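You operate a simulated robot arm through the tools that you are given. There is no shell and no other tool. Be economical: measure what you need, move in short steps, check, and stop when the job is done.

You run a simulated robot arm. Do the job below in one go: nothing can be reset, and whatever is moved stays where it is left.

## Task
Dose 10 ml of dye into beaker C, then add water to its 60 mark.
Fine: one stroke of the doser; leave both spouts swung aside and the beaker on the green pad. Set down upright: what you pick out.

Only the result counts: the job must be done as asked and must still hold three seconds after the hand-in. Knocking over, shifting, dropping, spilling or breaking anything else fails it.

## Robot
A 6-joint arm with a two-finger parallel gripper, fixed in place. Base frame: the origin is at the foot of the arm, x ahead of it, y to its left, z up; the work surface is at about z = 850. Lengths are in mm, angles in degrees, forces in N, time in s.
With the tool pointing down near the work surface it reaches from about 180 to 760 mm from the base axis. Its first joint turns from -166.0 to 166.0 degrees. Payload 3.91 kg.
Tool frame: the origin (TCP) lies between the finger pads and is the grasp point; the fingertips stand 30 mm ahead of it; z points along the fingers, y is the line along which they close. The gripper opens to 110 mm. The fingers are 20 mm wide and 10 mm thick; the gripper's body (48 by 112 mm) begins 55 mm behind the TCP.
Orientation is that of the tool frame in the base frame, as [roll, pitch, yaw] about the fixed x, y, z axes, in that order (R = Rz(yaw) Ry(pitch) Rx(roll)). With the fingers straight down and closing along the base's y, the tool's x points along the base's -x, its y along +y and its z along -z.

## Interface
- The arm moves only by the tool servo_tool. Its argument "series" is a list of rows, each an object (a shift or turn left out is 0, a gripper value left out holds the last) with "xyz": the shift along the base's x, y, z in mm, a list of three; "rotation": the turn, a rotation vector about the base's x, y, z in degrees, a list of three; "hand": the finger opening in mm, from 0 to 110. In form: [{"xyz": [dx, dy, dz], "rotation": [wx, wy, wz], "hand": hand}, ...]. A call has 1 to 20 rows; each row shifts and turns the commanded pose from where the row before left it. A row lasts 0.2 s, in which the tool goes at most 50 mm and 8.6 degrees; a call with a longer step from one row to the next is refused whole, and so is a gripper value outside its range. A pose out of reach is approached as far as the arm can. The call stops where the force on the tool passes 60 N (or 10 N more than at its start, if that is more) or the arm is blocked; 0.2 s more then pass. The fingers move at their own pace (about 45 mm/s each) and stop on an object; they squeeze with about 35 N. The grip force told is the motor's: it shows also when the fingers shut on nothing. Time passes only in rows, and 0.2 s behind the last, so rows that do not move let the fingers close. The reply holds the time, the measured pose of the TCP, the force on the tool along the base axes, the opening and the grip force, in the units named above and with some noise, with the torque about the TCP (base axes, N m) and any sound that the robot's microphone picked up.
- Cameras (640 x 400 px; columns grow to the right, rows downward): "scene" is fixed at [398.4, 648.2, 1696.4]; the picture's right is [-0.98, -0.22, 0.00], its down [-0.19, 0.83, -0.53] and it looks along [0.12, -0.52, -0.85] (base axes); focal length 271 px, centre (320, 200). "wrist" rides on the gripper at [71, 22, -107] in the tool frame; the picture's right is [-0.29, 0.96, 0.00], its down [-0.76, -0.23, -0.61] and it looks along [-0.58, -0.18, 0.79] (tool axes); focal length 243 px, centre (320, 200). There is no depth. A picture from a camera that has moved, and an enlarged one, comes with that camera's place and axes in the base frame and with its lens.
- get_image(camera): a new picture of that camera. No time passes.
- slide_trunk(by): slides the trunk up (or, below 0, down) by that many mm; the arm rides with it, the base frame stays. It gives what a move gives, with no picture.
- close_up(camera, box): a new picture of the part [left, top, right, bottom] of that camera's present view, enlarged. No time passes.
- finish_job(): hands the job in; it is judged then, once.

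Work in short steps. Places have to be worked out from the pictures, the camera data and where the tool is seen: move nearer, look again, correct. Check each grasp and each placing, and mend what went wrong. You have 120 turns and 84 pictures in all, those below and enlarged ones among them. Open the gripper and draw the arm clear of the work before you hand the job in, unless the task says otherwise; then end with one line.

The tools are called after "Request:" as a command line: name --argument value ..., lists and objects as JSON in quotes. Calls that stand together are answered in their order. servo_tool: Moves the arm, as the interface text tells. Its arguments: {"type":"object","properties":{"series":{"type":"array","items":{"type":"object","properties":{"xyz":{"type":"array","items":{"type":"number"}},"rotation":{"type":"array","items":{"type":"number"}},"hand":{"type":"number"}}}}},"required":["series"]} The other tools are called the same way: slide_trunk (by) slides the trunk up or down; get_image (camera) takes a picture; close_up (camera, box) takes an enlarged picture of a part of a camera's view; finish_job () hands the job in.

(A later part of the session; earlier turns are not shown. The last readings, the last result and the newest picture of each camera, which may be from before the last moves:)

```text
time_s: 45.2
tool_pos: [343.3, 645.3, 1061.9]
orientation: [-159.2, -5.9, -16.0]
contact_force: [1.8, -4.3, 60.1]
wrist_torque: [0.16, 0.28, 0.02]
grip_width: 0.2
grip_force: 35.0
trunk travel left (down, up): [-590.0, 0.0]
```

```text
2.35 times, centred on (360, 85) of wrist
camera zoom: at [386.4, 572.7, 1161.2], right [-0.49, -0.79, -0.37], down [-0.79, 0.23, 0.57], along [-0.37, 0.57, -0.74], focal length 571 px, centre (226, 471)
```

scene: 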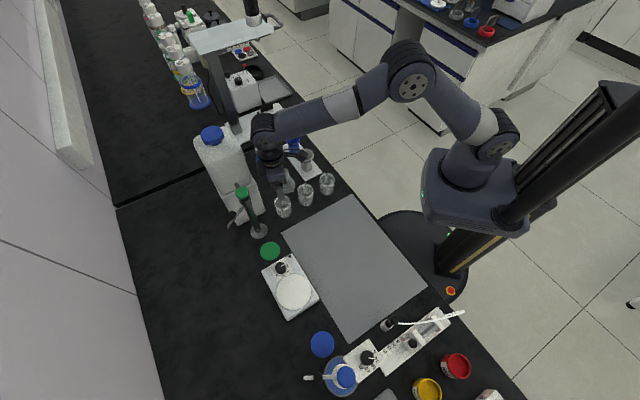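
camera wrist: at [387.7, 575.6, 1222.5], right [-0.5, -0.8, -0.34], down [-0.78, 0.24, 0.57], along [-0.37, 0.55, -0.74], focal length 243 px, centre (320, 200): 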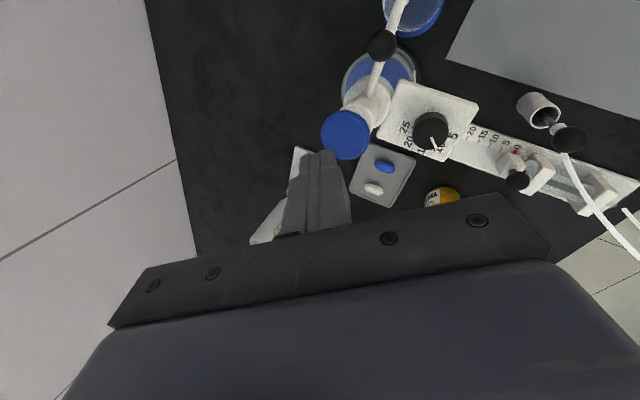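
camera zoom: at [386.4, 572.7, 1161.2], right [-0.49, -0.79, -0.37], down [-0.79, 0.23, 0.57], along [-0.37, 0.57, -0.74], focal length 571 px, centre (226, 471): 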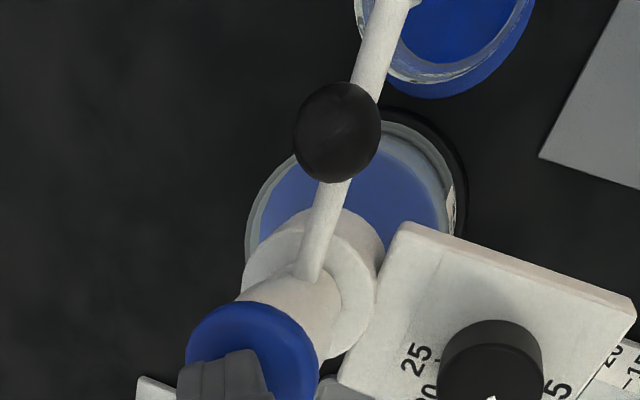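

It's bottomed (stiff, 60 N). I raise straight up, then look at the result.

Request:
servo_tool --series '[{"xyz": [0, 0, 10]}, {"xyz": [0, 0, 15]}, {"xyz": [0, 0, 20]}, {"xyz": [0, 0, 20]}, {"xyz": [10, -25, 5]}, {"xyz": [10, -25, 0]}, {"xyz": [10, -25, 0], "hand": 56}, {}]'

Request:
get_image --camera "wrist"

Request:
close_up --camera "scene" --box '[270, 280, 430, 400]'

```text
time_s: 47.0
tool_pos: [372.2, 571.8, 1117.0]
orientation: [-160.7, -5.6, -15.9]
contact_force: [-0.8, 0.9, -0.1]
wrist_torque: [-0.01, 0.03, 0.02]
grip_width: 50.3
grip_force: 0.0
trunk travel left (down, up): [-590.0, 0.0]
```

```text
43 pictures are left
camera wrist: at [418.2, 500.1, 1217.4], right [-0.5, -0.8, -0.34], down [-0.78, 0.24, 0.57], along [-0.37, 0.55, -0.74], focal length 243 px, centre (320, 200)
```

wrist: 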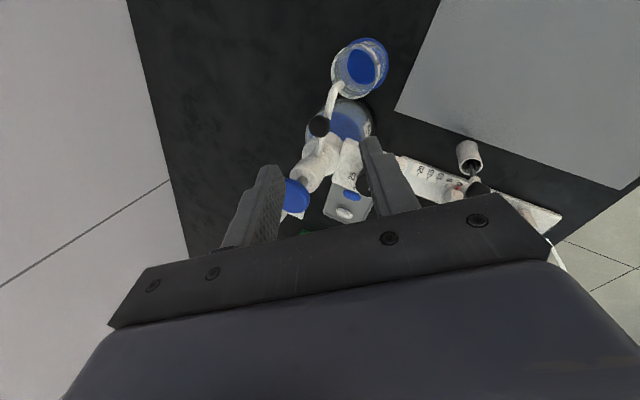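

```text
3.33 times, centred on (350, 340) of scene
camera zoom: at [398.4, 648.2, 1696.4], right [-0.98, -0.22, 0.0], down [-0.19, 0.83, -0.53], along [0.12, -0.52, -0.85], focal length 904 px, centre (220, -267)
```

zoom: 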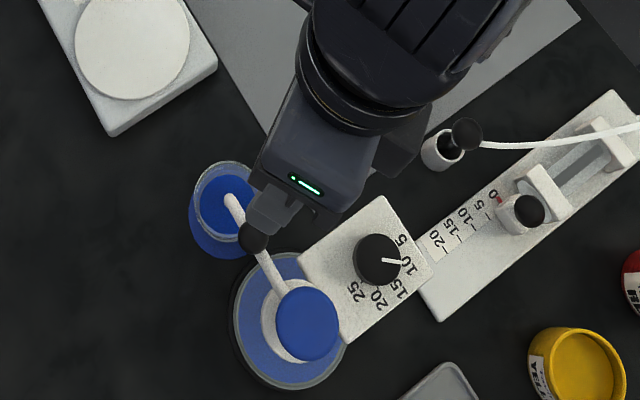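

The dye is in beaker C and the cap sprang back. I re-enter around the ball at (386, 609) by reversing the withdrawal.

Request:
servo_tool --series '[{"xyz": [-0.8, 3.2, -24.4]}, {"xyz": [6, 10, -35]}, {"xyz": [5, 8, -26]}, {"xyz": [3, 5, -17]}, {}]'

Request:
get_image --camera "wrist"

```text
time_s: 48.2
tool_pos: [387.1, 597.8, 1013.6]
orientation: [-160.7, -5.6, -16.1]
contact_force: [0.5, -0.4, 0.7]
wrist_torque: [0.0, 0.02, 0.0]
grip_width: 56.0
grip_force: 0.0
trunk travel left (down, up): [-590.0, 0.0]
```

```text
41 pictures are left
camera wrist: at [430.8, 526.0, 1114.5], right [-0.5, -0.8, -0.34], down [-0.78, 0.24, 0.57], along [-0.37, 0.55, -0.74], focal length 243 px, centre (320, 200)
```

wrist: 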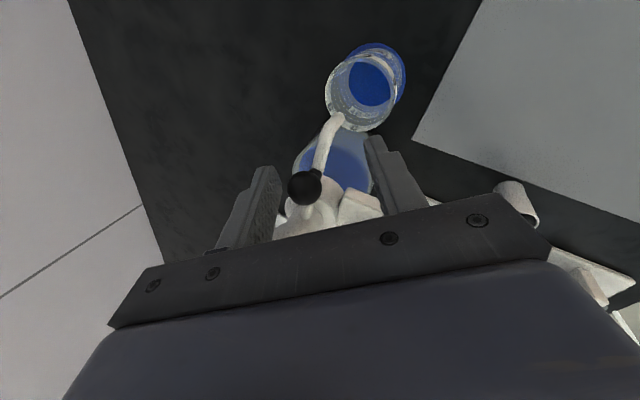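

The ball is straddled again. I sweep it back past its original azimuth.

Request:
servo_tool --series '[{"xyz": [2, 5, 0], "hand": 30}, {}, {"xyz": [5.4, 5.9, 0]}, {"xyz": [5.4, 8.4, 0]}, {"xyz": [3.9, 9.2, 0]}, {"xyz": [2.2, 9.7, 0]}, {"xyz": [0.6, 10, 0]}, {"xyz": [-1.3, 9.9, 0]}, {"xyz": [-2.5, 9.6, 0]}, {}]'

Request:
get_image --camera "wrist"

```text
time_s: 50.4
tool_pos: [402.2, 664.4, 1015.0]
orientation: [-160.9, -5.7, -15.9]
contact_force: [1.0, -5.6, -0.4]
wrist_torque: [-0.15, -0.05, 0.06]
grip_width: 32.0
grip_force: 2.2
trunk travel left (down, up): [-590.0, 0.0]
```

```text
40 pictures are left
camera wrist: at [447.0, 593.5, 1115.0], right [-0.5, -0.8, -0.34], down [-0.78, 0.24, 0.57], along [-0.37, 0.55, -0.75], focal length 243 px, centre (320, 200)
```

wrist: 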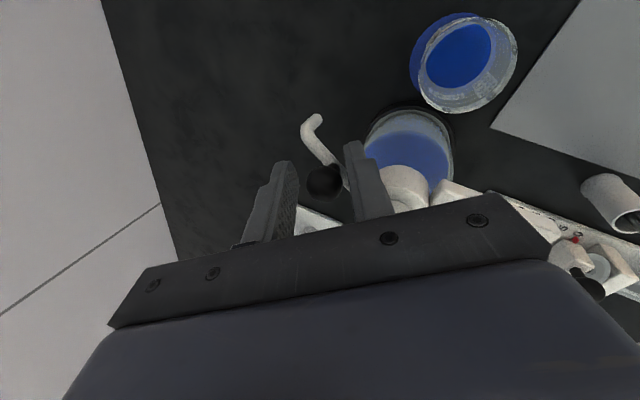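

The spout is back at ~11°; I push a few mm more to match its original place, then withdraw.

Request:
servo_tool --series '[{"xyz": [-1.5, 7, 0]}, {"hand": 56}, {}, {"xyz": [-4, -6, 20]}, {"xyz": [-6, -10, 32]}, {"xyz": [-6, -10, 32]}, {"xyz": [10, -30, 10]}, {"xyz": [15, -40, 0]}, {"xyz": [15, -40, 0]}, {"rotation": [-5.7, 3.5, 0]}, {"rotation": [-5.7, 3.5, 0]}, {"rotation": [-5.7, 3.5, 0]}, {}]'

Request:
close_up --camera "scene" --box '[270, 280, 430, 400]'

Request:
get_image --camera "wrist"

```text
time_s: 53.2
tool_pos: [422.8, 534.8, 1109.3]
orientation: [180.0, 0.0, -15.0]
contact_force: [-0.2, 0.6, 1.0]
wrist_torque: [-0.02, -0.05, -0.04]
grip_width: 56.0
grip_force: 0.0
trunk travel left (down, up): [-590.0, 0.0]
```

```text
3.33 times, centred on (350, 340) of scene
camera zoom: at [398.4, 648.2, 1696.4], right [-0.98, -0.22, 0.0], down [-0.19, 0.83, -0.53], along [0.12, -0.52, -0.85], focal length 904 px, centre (220, -267)
```

zoom: 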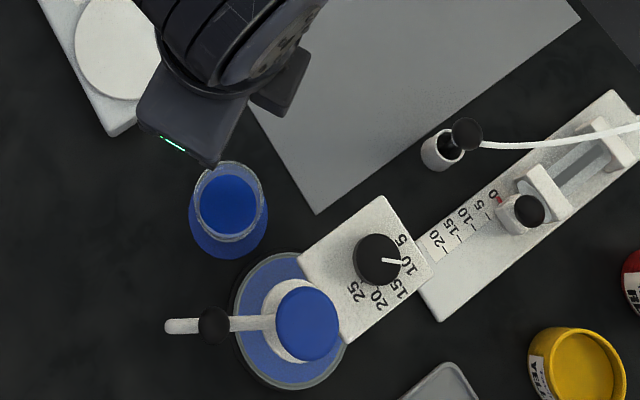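

```text
38 pictures are left
camera wrist: at [487.8, 496.5, 1215.8], right [-0.53, -0.85, 0.0], down [-0.67, 0.42, 0.61], along [-0.52, 0.32, -0.79], focal length 243 px, centre (320, 200)
```

wrist: 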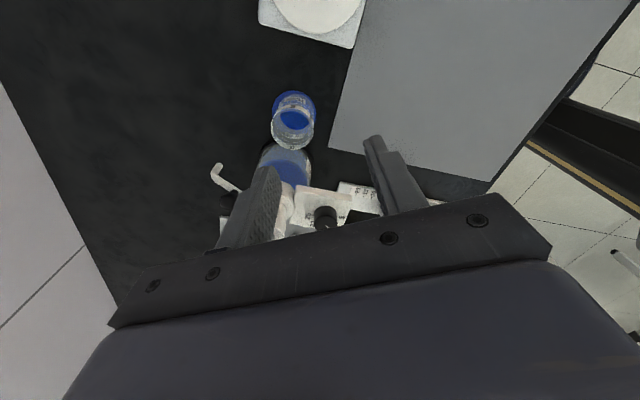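

The spout is aside as before and the dial/cap are fine. Now I pick up beaker C again with the same grasp (yaw −55 at (408, 587)).

Request:
servo_tool --series '[{"xyz": [0, 5, 0], "rotation": [0, 0, -8], "hand": 82}, {"xyz": [-3, 12, -10], "rotation": [0, 0, -8]}, {"xyz": [-4, 12, -20], "rotation": [0, 0, -8]}, {"xyz": [-4, 12, -30], "rotation": [0, 0, -8]}, {"xyz": [-4, 11.5, -30], "rotation": [0, 0, -8]}, {"xyz": [0, 0, -20]}, {}]'

Request:
get_image --camera "wrist"

```text
time_s: 54.8
tool_pos: [409.7, 588.7, 998.7]
orientation: [180.0, 0.0, -55.0]
contact_force: [0.2, -0.1, -0.6]
wrist_torque: [0.02, -0.01, -0.01]
grip_width: 81.8
grip_force: 0.2
trunk travel left (down, up): [-590.0, 0.0]
```

```text
37 pictures are left
camera wrist: at [432.8, 517.4, 1105.7], right [-0.95, -0.31, 0.0], down [-0.25, 0.75, 0.61], along [-0.19, 0.58, -0.79], focal length 243 px, centre (320, 200)
```

wrist: 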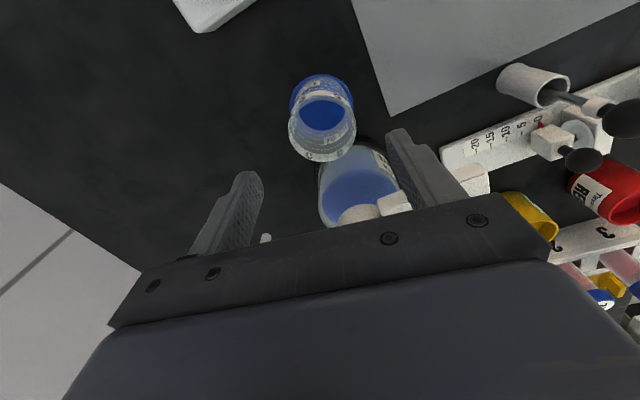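

Beaker rim centre (408, 589): aligned. Descending and gripping.

Request:
servo_tool --series '[{"xyz": [-1.5, 0, -25]}, {"xyz": [0, 0, -25]}, {"xyz": [0, 0, -25]}, {"xyz": [0, 0, -20]}, {"hand": 40}, {}, {}, {}]'

```text
time_s: 56.6
tool_pos: [407.4, 588.5, 904.4]
orientation: [-180.0, 0.1, -55.1]
contact_force: [0.2, 0.3, 0.3]
wrist_torque: [0.02, -0.02, -0.01]
grip_width: 48.3
grip_force: 34.7
trunk travel left (down, up): [-590.0, 0.0]
```

Gripped. I lift gently and move to an open waypoint over the mat.

Request:
servo_tool --series '[{"xyz": [0, 0, 8]}, {"xyz": [0, 0, 18]}, {"xyz": [0, 0, 25]}, {"xyz": [0, 0, 25]}, {"xyz": [0, 0, 24]}, {"xyz": [15, -20, 0]}, {"xyz": [20, -25, 0]}, {"xyz": [20, -25, 0]}, {"xyz": [15, -20, 0]}, {}]'

Request:
servo_tool --series '[{"rotation": [0, 0, -4]}, {"rotation": [0, 0, -8.5]}, {"rotation": [0, 0, -8.5]}, {"rotation": [0, 0, -8.5]}, {"rotation": [0, 0, -8.5]}, {"rotation": [0, 0, -8.5]}, {"rotation": [0, 0, -8.5]}, {"rotation": [0, 0, -8.5]}, {"rotation": [0, 0, -8.5]}, {"rotation": [0, 0, -8.5]}, {"rotation": [0, 0, -8.5]}, {"rotation": [0, 0, -8.5]}, {"rotation": [0, 0, -8.5]}, {"rotation": [0, 0, -8.5]}, {"rotation": [0, 0, -8.5]}, {"rotation": [0, 0, -8.5]}, {"rotation": [0, 0, -8.5]}, {"rotation": [0, 0, -8.5]}, {"rotation": [0, 0, -8.5]}, {"rotation": [0, 0, -8.5]}]'

Request:
get_image --camera "wrist"

```text
time_s: 58.8
tool_pos: [477.2, 497.7, 1003.1]
orientation: [-179.9, 0.0, -55.0]
contact_force: [0.7, -0.2, -0.9]
wrist_torque: [0.0, -0.01, -0.03]
grip_width: 48.1
grip_force: 35.2
trunk travel left (down, up): [-590.0, 0.0]
```

```text
time_s: 63.0
tool_pos: [477.9, 497.8, 1004.3]
orientation: [180.0, -0.1, 139.3]
contact_force: [-0.3, -1.0, -0.3]
wrist_torque: [-0.03, 0.0, 0.01]
grip_width: 48.2
grip_force: 34.6
trunk travel left (down, up): [-590.0, 0.0]
```

```text
36 pictures are left
camera wrist: at [438.6, 561.3, 1111.0], right [0.84, 0.54, 0.0], down [0.43, -0.67, 0.61], along [0.33, -0.51, -0.79], focal length 243 px, centre (320, 200)
```

wrist: 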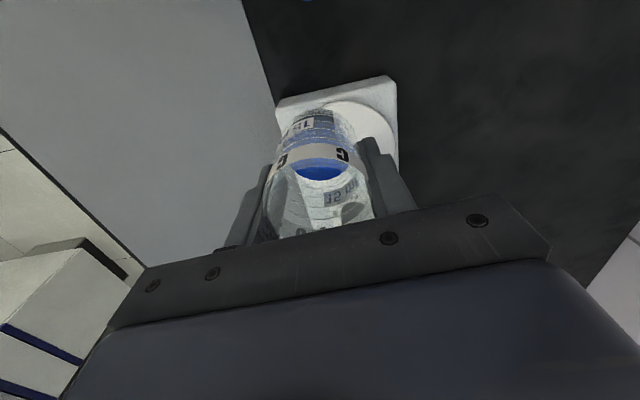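

Now over to the green pad (635, 363).

Request:
servo_tool --series '[{"xyz": [12, -10, 0], "rotation": [0, 0, -4.3]}, {"xyz": [20, -18, 0]}, {"xyz": [25, -22, 0]}, {"xyz": [25, -22, 0]}, {"xyz": [25, -22, 0]}, {"xyz": [25, -21, 0]}, {"xyz": [15, -12, 0]}, {"xyz": [10, -8, 0]}, {}]'

Request:
get_image --camera "wrist"

Request:
close_up --camera "scene" --box '[190, 160, 350, 280]'

```text
time_s: 65.0
tool_pos: [635.7, 362.3, 1004.1]
orientation: [180.0, 0.1, 135.1]
contact_force: [0.1, 0.5, -0.1]
wrist_torque: [0.0, 0.0, -0.01]
grip_width: 47.8
grip_force: 35.1
trunk travel left (down, up): [-590.0, 0.0]
```

```text
35 pictures are left
camera wrist: at [601.1, 428.8, 1110.5], right [0.88, 0.47, 0.0], down [0.38, -0.7, 0.61], along [0.29, -0.54, -0.79], focal length 243 px, centre (320, 200)
```

wrist: 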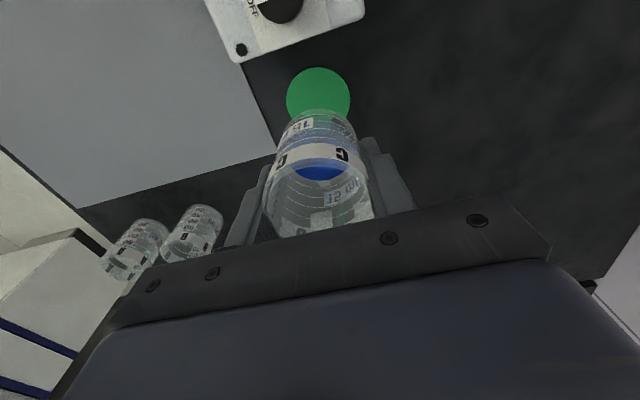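

```text
3.33 times, centred on (270, 220) of scene
camera zoom: at [398.4, 648.2, 1696.4], right [-0.98, -0.22, 0.0], down [-0.19, 0.83, -0.53], along [0.12, -0.52, -0.85], focal length 904 px, centre (487, 133)
```

zoom: 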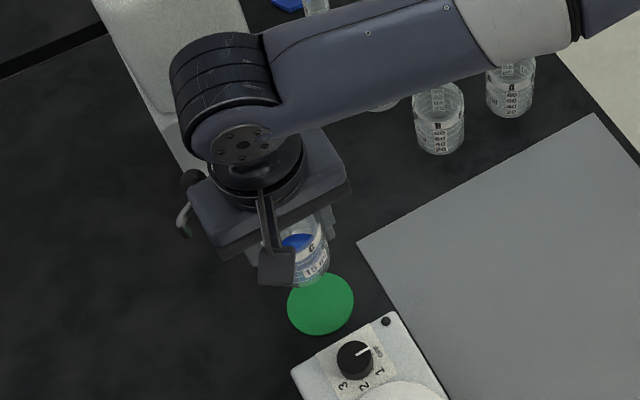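

Averaging the scene and wrist estimates, the pad centre is ≈(633.5, 364.5). Small correction, then lower.

Request:
servo_tool --series '[{"xyz": [-2, 2, -20]}, {"xyz": [0, 0, -25]}, {"xyz": [0, 0, -25]}, {"xyz": [0, 0, -20]}, {"xyz": [0, 0, -8]}, {"xyz": [0, 0, -3]}, {}]'

Request:
get_image --camera "wrist"

Request:
close_up --camera "scene" --box '[190, 160, 350, 280]'

```text
time_s: 66.6
tool_pos: [632.2, 366.3, 903.6]
orientation: [179.8, 0.0, 135.2]
contact_force: [0.3, -0.2, 7.3]
wrist_torque: [-0.04, 0.11, 0.03]
grip_width: 47.6
grip_force: 35.7
trunk travel left (down, up): [-590.0, 0.0]
```

```text
33 pictures are left
camera wrist: at [598.2, 431.3, 1010.9], right [0.88, 0.47, 0.0], down [0.38, -0.7, 0.61], along [0.29, -0.53, -0.79], focal length 243 px, centre (320, 200)
```

wrist: 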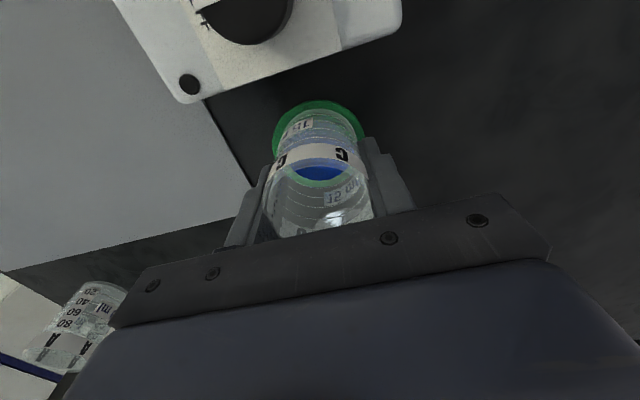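

```text
3.33 times, centred on (270, 220) of scene
camera zoom: at [398.4, 648.2, 1696.4], right [-0.98, -0.22, 0.0], down [-0.19, 0.83, -0.53], along [0.12, -0.52, -0.85], focal length 904 px, centre (487, 133)
```

zoom: 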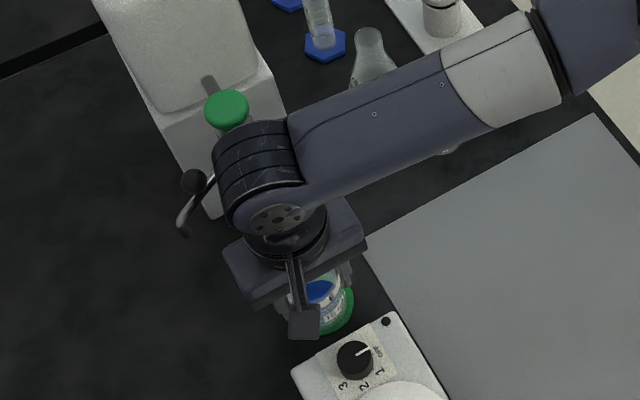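

Contact (7 N), pad concentric with the beaker. Release and rise straight up.

Request:
servo_tool --series '[{"hand": 80}, {}, {}, {"xyz": [0, 0, 20]}, {"xyz": [0, 0, 35]}, {"xyz": [-5, 5, 40]}, {"xyz": [-20, 15, 40]}, {"xyz": [-35, 15, 30]}, {"xyz": [-35, 10, 20]}, {}]'

Request:
get_image --camera "wrist"

Request:
close_up --camera "scene" --box '[210, 170, 320, 260]'

```text
time_s: 68.8
tool_pos: [537.8, 410.0, 1088.5]
orientation: [180.0, 0.0, 135.2]
contact_force: [0.1, 0.0, -0.2]
wrist_torque: [-0.02, 0.02, 0.02]
grip_width: 79.8
grip_force: 0.0
trunk travel left (down, up): [-590.0, 0.0]
```

```text
31 pictures are left
camera wrist: at [503.8, 475.1, 1195.2], right [0.88, 0.47, 0.0], down [0.38, -0.7, 0.61], along [0.29, -0.54, -0.79], focal length 243 px, centre (320, 200)
```

wrist: 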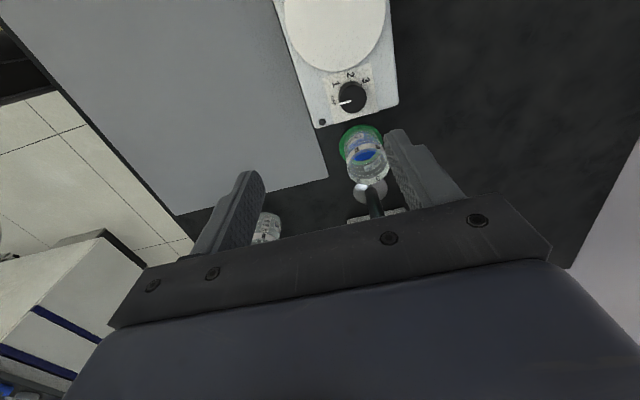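

```text
4.44 times, centred on (265, 215) of scene
camera zoom: at [398.4, 648.2, 1696.4], right [-0.98, -0.22, 0.0], down [-0.19, 0.83, -0.53], along [0.12, -0.52, -0.85], focal length 1205 px, centre (564, 133)
```

zoom: 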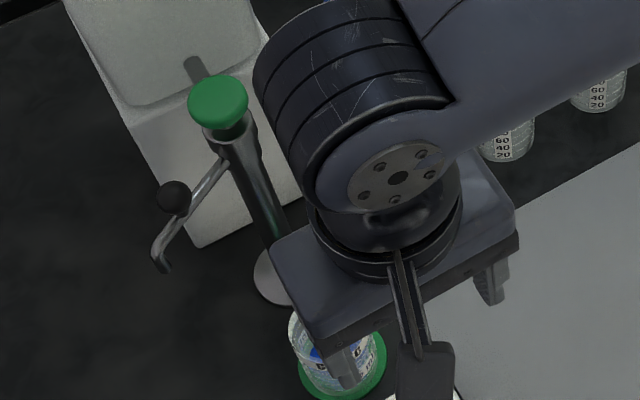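

Beaker is on the green pad. For the water spout I use closed fingers as a stick leaning outward in +x, with the gripper's narrow side toward the post and the camera on the +y side; I turn −45° and lean 40° here first.

Request:
servo_tool --series '[{"xyz": [0, 0, 10], "rotation": [0, 0, -7.5], "hand": 0}, {"rotation": [0, 0, -7.5]}, {"rotation": [0, 0, -7.5]}, {"rotation": [0, 0, -7.5]}, {"rotation": [0, 0, -7.5]}, {"rotation": [0, 0, -7.5]}, {"rotation": [0, -8, 0]}, {"rotation": [0, -8, 0]}, {"rotation": [0, -8, 0]}, {"rotation": [0, -8, 0]}, {"rotation": [0, -8, 0]}, {}]'

Request:
get_image --camera "wrist"

Request:
get_image --camera "scene"

```text
time_s: 71.4
tool_pos: [537.2, 411.2, 1097.7]
orientation: [139.9, 0.1, 90.2]
contact_force: [1.0, 0.3, 0.3]
wrist_torque: [-0.02, 0.0, 0.0]
grip_width: 0.0
grip_force: 35.0
trunk travel left (down, up): [-590.0, 0.0]
```

```text
29 pictures are left
camera wrist: at [485.8, 481.8, 1193.4], right [0.73, -0.29, 0.62], down [-0.57, -0.76, 0.32], along [0.38, -0.58, -0.72], focal length 243 px, centre (320, 200)
```

wrist: 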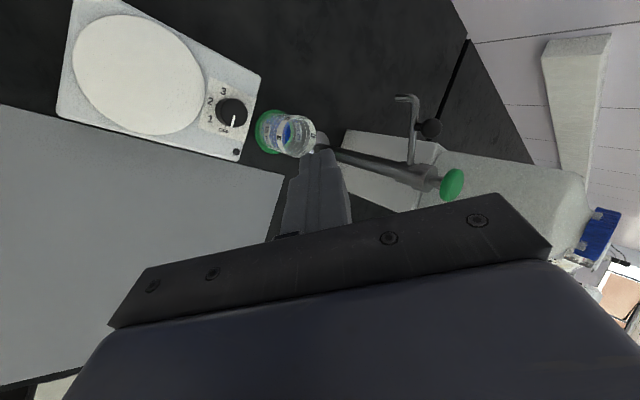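

```text
28 pictures are left
```

scene: 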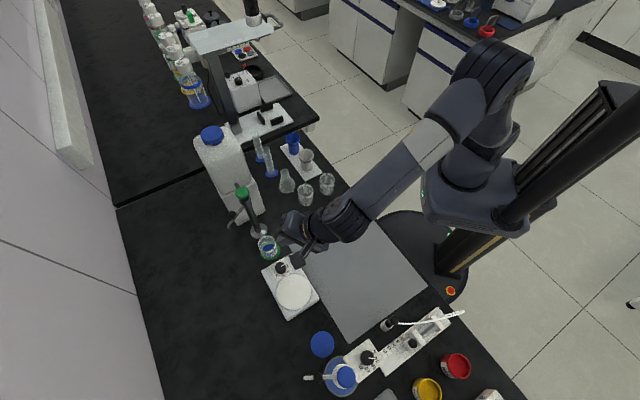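

Excellent view; I enlarge both views of the post to triangulate spout, ball and knob.

Request:
close_up --camera "wrist" --box '[320, 80, 480, 220]'

Request:
close_up --camera "scene" --box '[210, 170, 320, 260]'

```text
2.86 times, centred on (400, 150) of wrist
camera zoom: at [485.8, 481.8, 1193.4], right [0.73, -0.29, 0.62], down [-0.57, -0.76, 0.32], along [0.38, -0.58, -0.72], focal length 693 px, centre (91, 343)
```

zoom: 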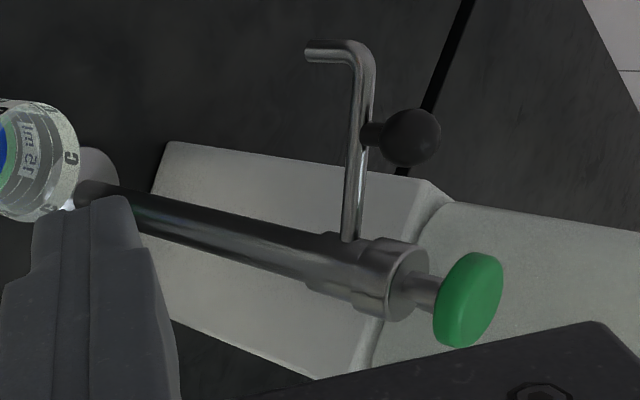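

```text
4.44 times, centred on (265, 215) of scene
camera zoom: at [398.4, 648.2, 1696.4], right [-0.98, -0.22, 0.0], down [-0.19, 0.83, -0.53], along [0.12, -0.52, -0.85], focal length 1205 px, centre (564, 133)
```

zoom: 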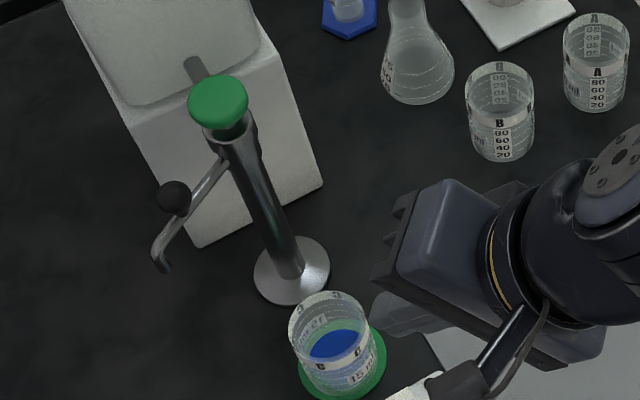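

The geometry: green knob (693, 303, 1091), ball handle on a stem at (707, 358, 1061), spout tip (720, 382, 1012) at azimuth ~73° (pad at 134°). Gripping the ball is better than a stick: I re-orient so the fingers close horizontally, leaning 45° toward (0.92, −0.39).

Request:
servo_tool --series '[{"rotation": [0, 8, 0], "hand": 50}, {"rotation": [0, 8, 0]}, {"rotation": [0, 8, 0]}, {"rotation": [0, 8, 0]}, {"rotation": [0, 8, 0]}, {"rotation": [0, 0, 8.4]}, {"rotation": [0, 0, 8.4]}, {"rotation": [0, 0, 8.4]}, {"rotation": [0, 0, 8.4]}, {"rotation": [0, 0, 8.4]}, {"rotation": [0, 0, 8.4]}, {"rotation": [0, 0, 8.4]}, {"rotation": [0, 0, 8.2]}, {"rotation": [-2.93, -6.9, 0]}, {"rotation": [-2.93, -6.9, 0]}, {"rotation": [-2.93, -6.9, 0]}, {"rotation": [-2.93, -6.9, 0]}, {"rotation": [-2.93, -6.9, 0]}, {"rotation": [-2.93, -6.9, 0]}, {}]'

Request:
get_image --camera "wrist"

```text
time_s: 75.6
tool_pos: [537.7, 410.1, 1097.1]
orientation: [-179.8, 45.1, 157.2]
contact_force: [-0.2, 0.3, 0.3]
wrist_torque: [-0.01, -0.01, -0.03]
grip_width: 50.1
grip_force: 0.1
trunk travel left (down, up): [-590.0, 0.0]
```

```text
25 pictures are left
camera wrist: at [430.6, 479.5, 1123.0], right [0.56, 0.8, 0.2], down [0.01, -0.25, 0.97], along [0.83, -0.54, -0.15], focal length 243 px, centre (320, 200)
```

wrist: 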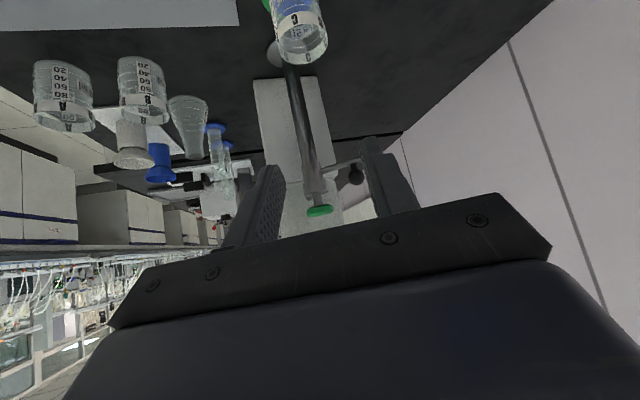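

The predicted ball pixel matches the picture. I move to a point 90 mm back from the ball along the tool axis.

Request:
servo_tool --series '[{"xyz": [20, 0, 27.5]}, {"xyz": [30, -9, 0]}, {"xyz": [30, -9, 0]}, {"xyz": [30.8, -9.3, 0]}, {}]'

Request:
get_image --camera "wrist"

```text
time_s: 76.8
tool_pos: [648.9, 381.9, 1125.6]
orientation: [-179.8, 45.0, 157.2]
contact_force: [0.1, 1.2, 0.1]
wrist_torque: [-0.01, 0.0, -0.02]
grip_width: 50.2
grip_force: 0.1
trunk travel left (down, up): [-590.0, 0.0]
```

```text
24 pictures are left
camera wrist: at [541.7, 452.1, 1150.4], right [0.56, 0.8, 0.2], down [0.01, -0.25, 0.97], along [0.83, -0.54, -0.15], focal length 243 px, centre (320, 200)
```

wrist: 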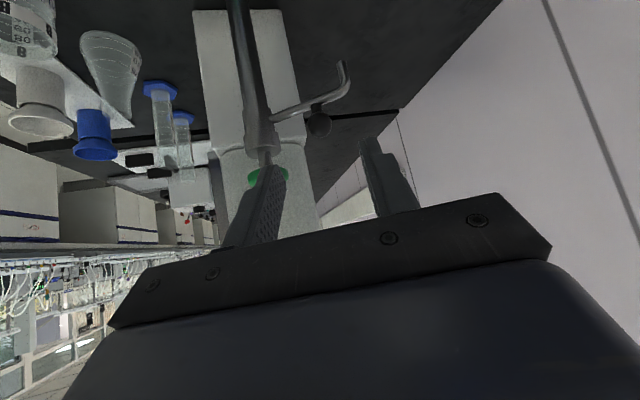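

Ball pixel again matches. I narrow to 34 mm and advance 68 mm along the axis onto the ball.

Request:
servo_tool --series '[{"hand": 34}, {"xyz": [11, -4.7, -12]}, {"xyz": [11, -4.7, -12]}, {"xyz": [11, -4.7, -12]}, {"xyz": [11, -4.7, -12]}, {}]'

Request:
get_image --camera "wrist"

Request:
close_up --camera "scene" --box '[210, 170, 320, 260]'

```text
time_s: 78.2
tool_pos: [693.3, 363.3, 1077.2]
orientation: [-179.8, 45.0, 157.3]
contact_force: [-0.1, 0.8, 0.6]
wrist_torque: [-0.01, 0.01, -0.01]
grip_width: 34.1
grip_force: 0.1
trunk travel left (down, up): [-590.0, 0.0]
```

```text
23 pictures are left
camera wrist: at [585.9, 433.3, 1102.6], right [0.56, 0.8, 0.2], down [0.01, -0.25, 0.97], along [0.83, -0.54, -0.15], focal length 243 px, centre (320, 200)
```

wrist: 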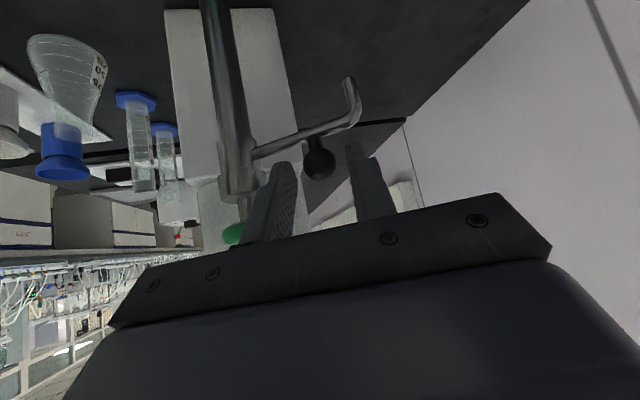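

```text
4.44 times, centred on (265, 215) of scene
camera zoom: at [398.4, 648.2, 1696.4], right [-0.98, -0.22, 0.0], down [-0.19, 0.83, -0.53], along [0.12, -0.52, -0.85], focal length 1205 px, centre (564, 133)
```

zoom: 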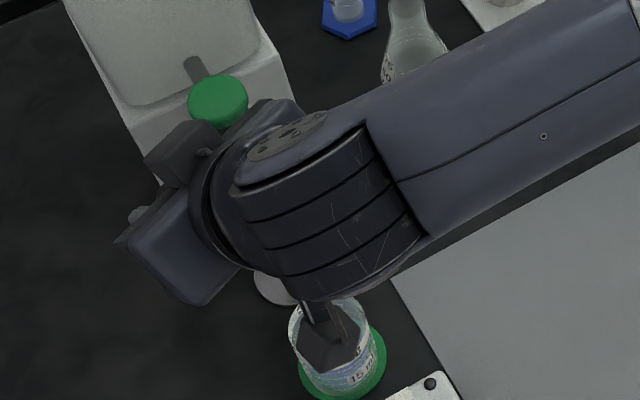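

The ball is between the fingertips. I advance 3 mm and close.

Request:
servo_tool --series '[{"xyz": [2, -0.8, -2]}, {"hand": 10}, {}, {}, {}]'

```text
time_s: 79.4
tool_pos: [694.5, 362.9, 1076.1]
orientation: [-179.8, 45.0, 157.3]
contact_force: [1.9, 0.3, 0.6]
wrist_torque: [0.03, -0.05, 0.04]
grip_width: 20.1
grip_force: 45.4
trunk travel left (down, up): [-590.0, 0.0]
```

Ball gripped (20.1 mm). I sweep it along the arc to azimuth 134°.

Request:
servo_tool --series '[{"xyz": [-7.2, 1.4, 0]}, {"xyz": [-7.35, 0.5, 0]}, {"xyz": [-7.35, -0.5, 0]}, {"xyz": [-7.2, -1.4, 0]}, {"xyz": [-6.9, -2.4, 0]}, {"xyz": [-6.7, -3.2, 0]}, {"xyz": [-6.1, -4.1, 0]}, {"xyz": [-4.8, -4.2, 0]}, {}]'

Request:
get_image --camera "wrist"

Request:
close_up --camera "scene" --box '[210, 170, 320, 260]'

```text
time_s: 81.4
tool_pos: [638.8, 350.1, 1075.5]
orientation: [-179.8, 45.0, 157.4]
contact_force: [-10.5, 12.6, 4.0]
wrist_torque: [0.09, -0.12, 0.21]
grip_width: 19.9
grip_force: 45.7
trunk travel left (down, up): [-590.0, 0.0]
```

```text
21 pictures are left
camera wrist: at [532.5, 419.5, 1100.7], right [0.56, 0.8, 0.2], down [0.01, -0.25, 0.97], along [0.83, -0.54, -0.15], focal length 243 px, centre (320, 200)
```

wrist: 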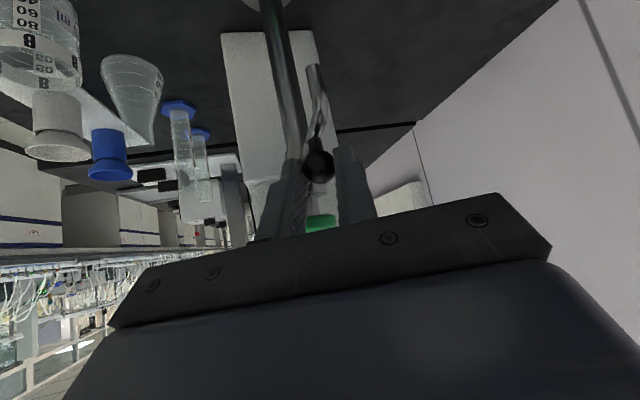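

```text
4.44 times, centred on (265, 215) of scene
camera zoom: at [398.4, 648.2, 1696.4], right [-0.98, -0.22, 0.0], down [-0.19, 0.83, -0.53], along [0.12, -0.52, -0.85], focal length 1205 px, centre (564, 133)
```

zoom: 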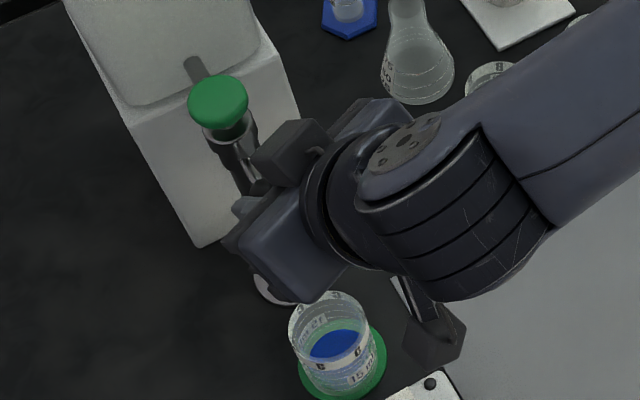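

The spout tip computes to (640, 362), over the beaker. I release and retreat along the axis.

Request:
servo_tool --series '[{"hand": 36}, {}, {"xyz": [-6, 2.5, 6.5]}, {"xyz": [-13, 5.5, 14]}, {"xyz": [-20, 8, 22]}, {"xyz": [-20, 8, 22]}, {"xyz": [-10, 4, 22], "hand": 0}, {}]'

Request:
get_image --camera "wrist"

Request:
close_up --camera "scene" --box '[210, 170, 320, 260]'

```text
time_s: 83.2
tool_pos: [571.6, 377.5, 1162.8]
orientation: [-179.8, 45.0, 157.4]
contact_force: [-0.4, 0.0, -0.2]
wrist_torque: [-0.04, 0.01, 0.06]
grip_width: 0.0
grip_force: 16.2
trunk travel left (down, up): [-590.0, 0.0]
```

```text
19 pictures are left
camera wrist: at [464.9, 447.2, 1187.8], right [0.56, 0.8, 0.2], down [0.01, -0.25, 0.97], along [0.83, -0.54, -0.15], focal length 243 px, centre (320, 200)
```

wrist: 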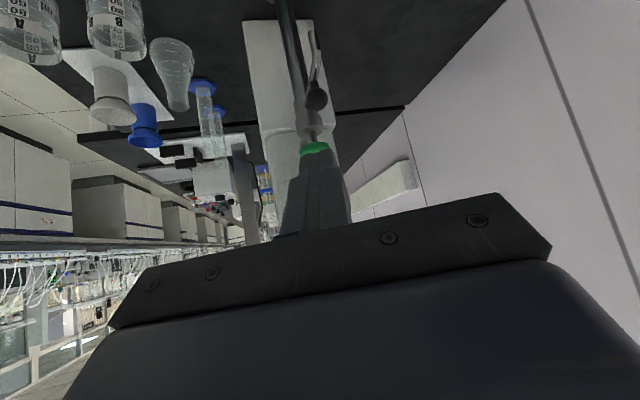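

```text
4.44 times, centred on (265, 215) of scene
camera zoom: at [398.4, 648.2, 1696.4], right [-0.98, -0.22, 0.0], down [-0.19, 0.83, -0.53], along [0.12, -0.52, -0.85], focal length 1205 px, centre (564, 133)
```

zoom: 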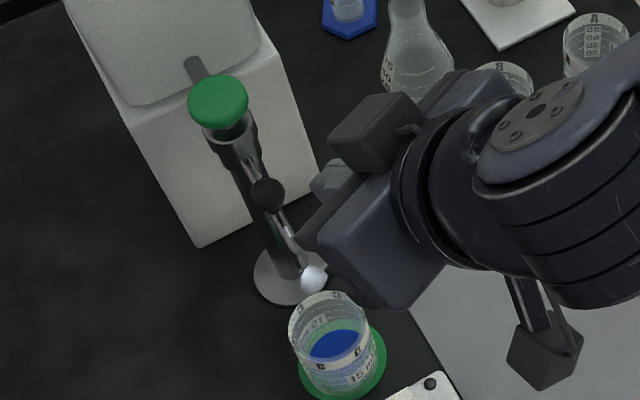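

The spout is over beaker C. I reduce the lean to 25° and move the closed fingertips above the green knob (693, 303, top ≈1098).

Request:
servo_tool --series '[{"rotation": [2.6, 6.13, 0]}, {"rotation": [2.6, 6.13, 0]}, {"rotation": [2.6, 6.13, 0]}, {"xyz": [28, -17.7, 0]}, {"xyz": [28, -17.7, 0]}, {"xyz": [28, -17.7, 0]}, {"xyz": [29, -17.9, -8]}, {}]'

Request:
get_image --camera "wrist"

```text
time_s: 85.0
tool_pos: [684.7, 305.7, 1153.5]
orientation: [-179.9, 25.0, 157.2]
contact_force: [0.2, -0.1, 0.8]
wrist_torque: [0.01, 0.0, 0.0]
grip_width: 0.1
grip_force: 35.0
trunk travel left (down, up): [-590.0, 0.0]
```

```text
17 pictures are left
camera wrist: at [593.6, 369.3, 1220.5], right [0.61, 0.78, 0.12], down [0.31, -0.38, 0.87], along [0.73, -0.5, -0.47], focal length 243 px, centre (320, 200)
```

wrist: 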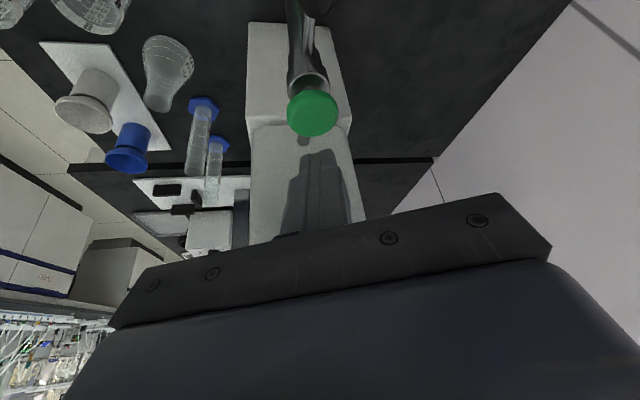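

Knob seen at (691, 305). I correct by (−2, +3) and make one short test press of ~8 mm with immediate release.

Request:
servo_tool --series '[{"xyz": [-2, 3, -10]}, {"xyz": [0, 0, -10]}, {"xyz": [0, 0, -4]}, {"xyz": [0, 0, -4]}, {"xyz": [0, 0, -4]}, {"xyz": [0, 0, 6]}, {"xyz": [0, 0, 12]}]'

Request:
close_up --camera "scene" --box '[250, 230, 290, 270]'

```text
time_s: 86.6
tool_pos: [682.6, 310.2, 1139.4]
orientation: [-179.9, 25.0, 157.2]
contact_force: [-0.3, -0.2, -0.3]
wrist_torque: [0.0, -0.03, 0.0]
grip_width: 0.2
grip_force: 35.1
trunk travel left (down, up): [-590.0, 0.0]
```

```text
10.00 times, centred on (270, 250) of scene
camera zoom: at [398.4, 648.2, 1696.4], right [-0.98, -0.22, 0.0], down [-0.19, 0.83, -0.53], along [0.12, -0.52, -0.85], focal length 2712 px, centre (820, -300)
```

zoom: 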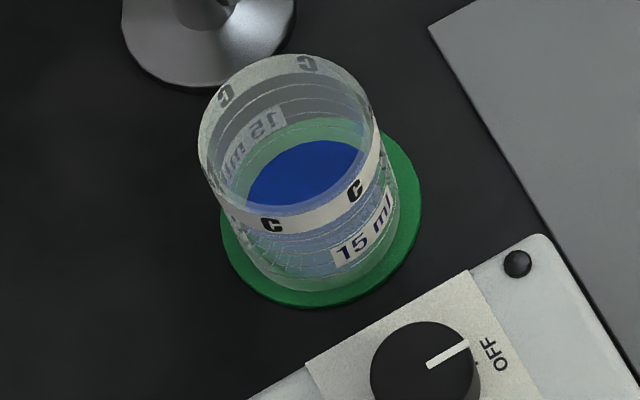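

No water yet, it seems. I press again in small steps and read the force.

Request:
servo_tool --series '[{"xyz": [0, 0, -9]}, {"xyz": [0, 0, -5]}, {"xyz": [0, 0, -4]}]'

Request:
close_up --camera "wrist" --box '[260, 50, 380, 240]'

```text
time_s: 87.4
tool_pos: [682.7, 309.7, 1122.3]
orientation: [-179.9, 25.1, 157.2]
contact_force: [0.7, 0.3, 2.7]
wrist_torque: [0.02, -0.01, -0.01]
grip_width: 0.1
grip_force: 34.8
trunk travel left (down, up): [-590.0, 0.0]
```

```text
2.11 times, centred on (320, 145) of wrist
camera zoom: at [590.7, 372.5, 1189.3], right [0.61, 0.78, 0.12], down [0.31, -0.38, 0.87], along [0.73, -0.5, -0.47], focal length 511 px, centre (320, 316)
```

zoom: 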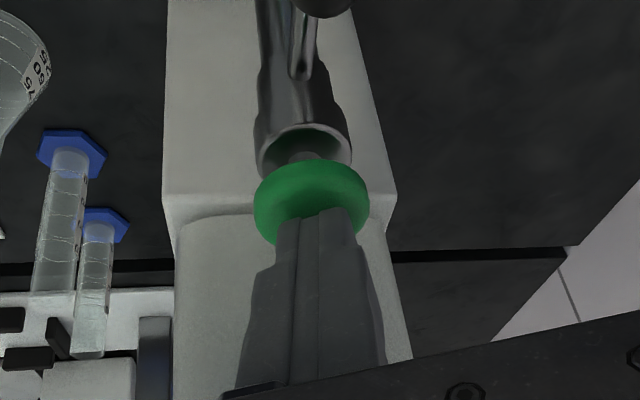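

Contact is just made at TCP z ≈ 1122. I press 6 mm further and check the beaker.

Request:
servo_tool --series '[{"xyz": [0, 0, -3]}, {"xyz": [0, 0, -3]}]'

Request:
close_up --camera "scene" --box '[250, 230, 290, 270]'

```text
time_s: 88.0
tool_pos: [682.8, 310.1, 1115.4]
orientation: [-179.8, 25.0, 157.1]
contact_force: [-1.6, 1.9, 3.2]
wrist_torque: [0.03, 0.02, 0.0]
grip_width: 0.0
grip_force: 35.0
trunk travel left (down, up): [-590.0, 0.0]
```

```text
10.00 times, centred on (270, 250) of scene
camera zoom: at [398.4, 648.2, 1696.4], right [-0.98, -0.22, 0.0], down [-0.19, 0.83, -0.53], along [0.12, -0.52, -0.85], focal length 2712 px, centre (820, -300)
```

zoom: 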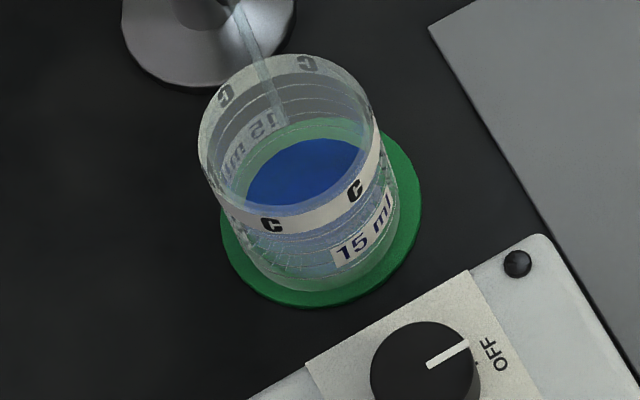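

Water flows into the beaker. I hold 2 s and check the level to get the flow rate.

Request:
servo_tool --series '[{}, {}, {}, {}, {}, {}, {}, {}, {}]'

Request:
close_up --camera "scene" --box '[250, 230, 290, 270]'

```text
time_s: 90.0
tool_pos: [683.1, 310.0, 1115.3]
orientation: [-179.9, 25.0, 157.2]
contact_force: [-0.4, 1.4, 4.4]
wrist_torque: [0.01, -0.03, 0.0]
grip_width: 0.0
grip_force: 34.7
trunk travel left (down, up): [-590.0, 0.0]
```

```text
10.00 times, centred on (270, 250) of scene
camera zoom: at [398.4, 648.2, 1696.4], right [-0.98, -0.22, 0.0], down [-0.19, 0.83, -0.53], along [0.12, -0.52, -0.85], focal length 2712 px, centre (820, -300)
```

zoom: 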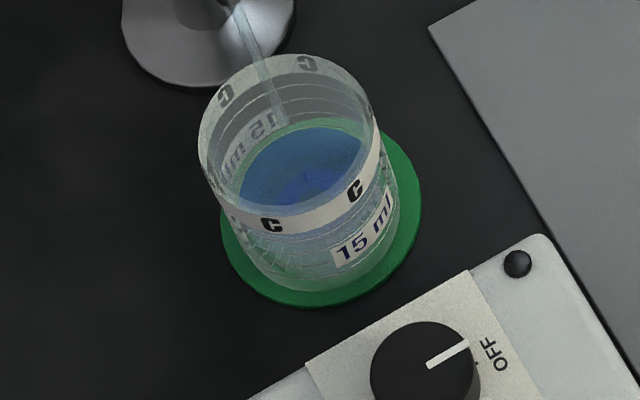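

Stream is steady and the level is rising visibly. I release the button now and go look at the scale from the side to calibrate the flow.

Request:
servo_tool --series '[{"xyz": [0, 0, 12]}, {"xyz": [0, 0, 20]}, {"xyz": [-5, 0, 25]}, {"xyz": [-40, 0, 0]}, {"xyz": [-40, 0, 0]}, {"xyz": [-35, -5, -10], "rotation": [0, 0, 8.4]}, {"xyz": [0, 0, -20], "rotation": [0, 0, 8.4]}, {"xyz": [0, 0, -20], "rotation": [0, 0, 8.4]}, {"xyz": [0, 0, -20], "rotation": [0, 0, 8.4]}, {"xyz": [0, 0, -20], "rotation": [0, 0, 8.4]}, {"xyz": [0, 0, -20], "rotation": [0, 0, 8.4]}, {"rotation": [0, 0, 8.4]}, {"rotation": [0, 0, 8.4]}, {"rotation": [0, 0, 8.4]}, {"rotation": [4, -3, 0]}, {"rotation": [6, -4.5, 0]}, {"rotation": [6, -4.5, 0]}, {}]'

```text
time_s: 93.8
tool_pos: [563.6, 304.1, 1062.8]
orientation: [-179.9, 45.0, -127.4]
contact_force: [0.4, 0.4, -0.3]
wrist_torque: [-0.03, 0.01, -0.01]
grip_width: 0.1
grip_force: 35.0
trunk travel left (down, up): [-590.0, 0.0]
```

Request:
servo_tool --series '[{"xyz": [-6, -7, -26]}, {"xyz": [-6, -7, -26]}, {"xyz": [0, 0, -26]}, {}]'

Request:
get_image --camera "wrist"

```text
time_s: 94.8
tool_pos: [551.3, 289.7, 985.2]
orientation: [179.8, 45.1, -127.3]
contact_force: [0.0, 0.0, -0.3]
wrist_torque: [0.0, 0.02, -0.01]
grip_width: 0.1
grip_force: 35.2
trunk travel left (down, up): [-590.0, 0.0]
```

```text
12 pictures are left
camera wrist: at [457.6, 202.5, 1009.8], right [-0.64, 0.74, 0.21], down [0.25, -0.05, 0.97], along [0.73, 0.67, -0.15], focal length 243 px, centre (320, 200)
```

wrist: 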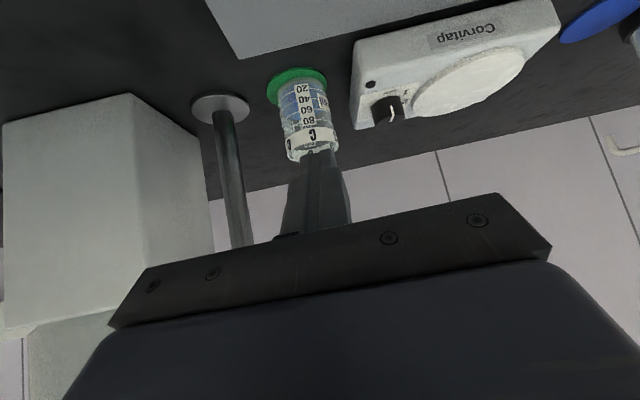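

Request:
close_up --camera "wrist" --box '[255, 55, 365, 175]'

```text
3.33 times, centred on (310, 115) of wrist
camera zoom: at [457.6, 202.5, 1009.8], right [-0.64, 0.74, 0.21], down [0.25, -0.05, 0.97], along [0.73, 0.67, -0.15], focal length 809 px, centre (353, 483)
```

zoom: 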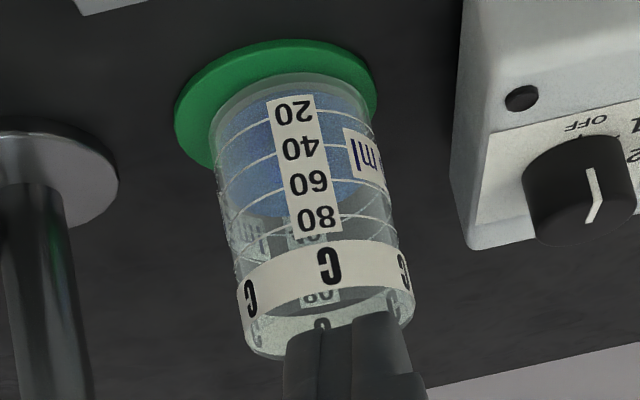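

Request:
close_up --camera "wrist" --box '[286, 74, 334, 134]'

```text
6.67 times, centred on (310, 104) of wrist
camera zoom: at [457.6, 202.5, 1009.8], right [-0.64, 0.74, 0.21], down [0.25, -0.05, 0.97], along [0.73, 0.67, -0.15], focal length 1618 px, centre (387, 840)
```

zoom: 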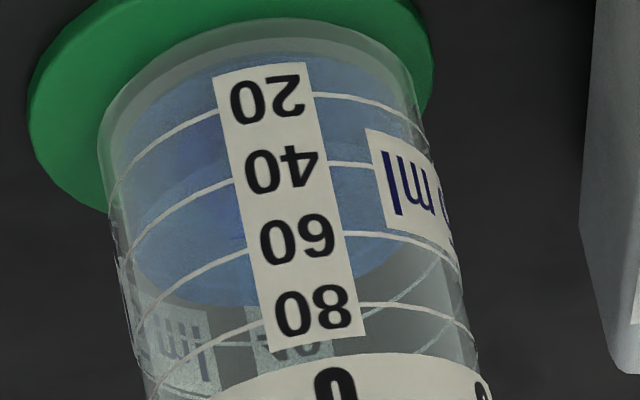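

The near-wall contact line is about midway between the 20 and 40 rings: ≈30 ml after ~2.35 s of flow, i.e. ≈8.5 ml/s. I return above the button by the reverse path for another measured press.

Request:
servo_tool --series '[{"xyz": [0, 0, 26]}, {"xyz": [6, 7, 26]}, {"xyz": [6, 7, 26]}, {"rotation": [-6, 4.5, 0]}, {"rotation": [-6, 4.5, 0]}, {"rotation": [-4, 3, 0]}, {"xyz": [0, 0, 20], "rotation": [0, 0, -8.4]}, {"xyz": [0, 0, 20], "rotation": [0, 0, -8.4]}, {"xyz": [0, 0, 20], "rotation": [0, 0, -8.4]}, {"xyz": [0, 0, 20], "rotation": [0, 0, -8.4]}, {"xyz": [0, 0, 20], "rotation": [0, 0, -8.4]}, {"rotation": [0, 0, -8.4]}, {"rotation": [0, 0, -8.4]}, {"rotation": [0, 0, -8.4]}, {"rotation": [0, 0, -8.4]}, {"xyz": [35, 5, 10]}, {"xyz": [40, 0, 0]}, {"xyz": [40, 0, 0]}, {}]'

```text
time_s: 98.8
tool_pos: [677.6, 309.3, 1172.5]
orientation: [-179.9, 25.0, 157.2]
contact_force: [-0.6, 0.0, 0.7]
wrist_torque: [0.02, 0.02, -0.03]
grip_width: 0.0
grip_force: 34.6
trunk travel left (down, up): [-590.0, 0.0]
```

Aligned as before. Second press: same stroke, held for ~2.35 s of flow, then released in the same call.

Request:
servo_tool --series '[{"xyz": [5, 0.5, -25]}, {"xyz": [0, 0, -20]}, {"xyz": [0, 0, -6]}, {"xyz": [0, 0, -3]}, {"xyz": [0, 0, -3]}, {}, {}, {}, {}, {}, {}, {}, {}, {}, {}, {}, {"xyz": [0, 0, 12]}, {"xyz": [0, 0, 20]}, {"xyz": [-5, 0, 25]}]'

Request:
close_up --camera "scene" --box '[250, 230, 290, 270]'

```text
time_s: 102.8
tool_pos: [677.7, 311.0, 1173.0]
orientation: [-180.0, 25.0, 157.2]
contact_force: [-0.1, -0.2, 0.3]
wrist_torque: [0.0, 0.0, 0.0]
grip_width: 0.0
grip_force: 34.9
trunk travel left (down, up): [-590.0, 0.0]
```

```text
10.00 times, centred on (270, 250) of scene
camera zoom: at [398.4, 648.2, 1696.4], right [-0.98, -0.22, 0.0], down [-0.19, 0.83, -0.53], along [0.12, -0.52, -0.85], focal length 2712 px, centre (820, -300)
```

zoom: 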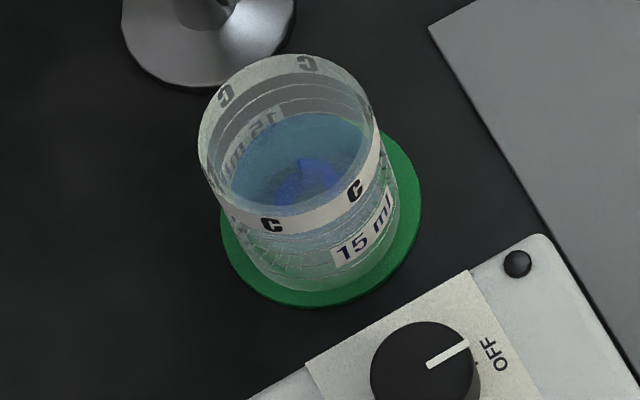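

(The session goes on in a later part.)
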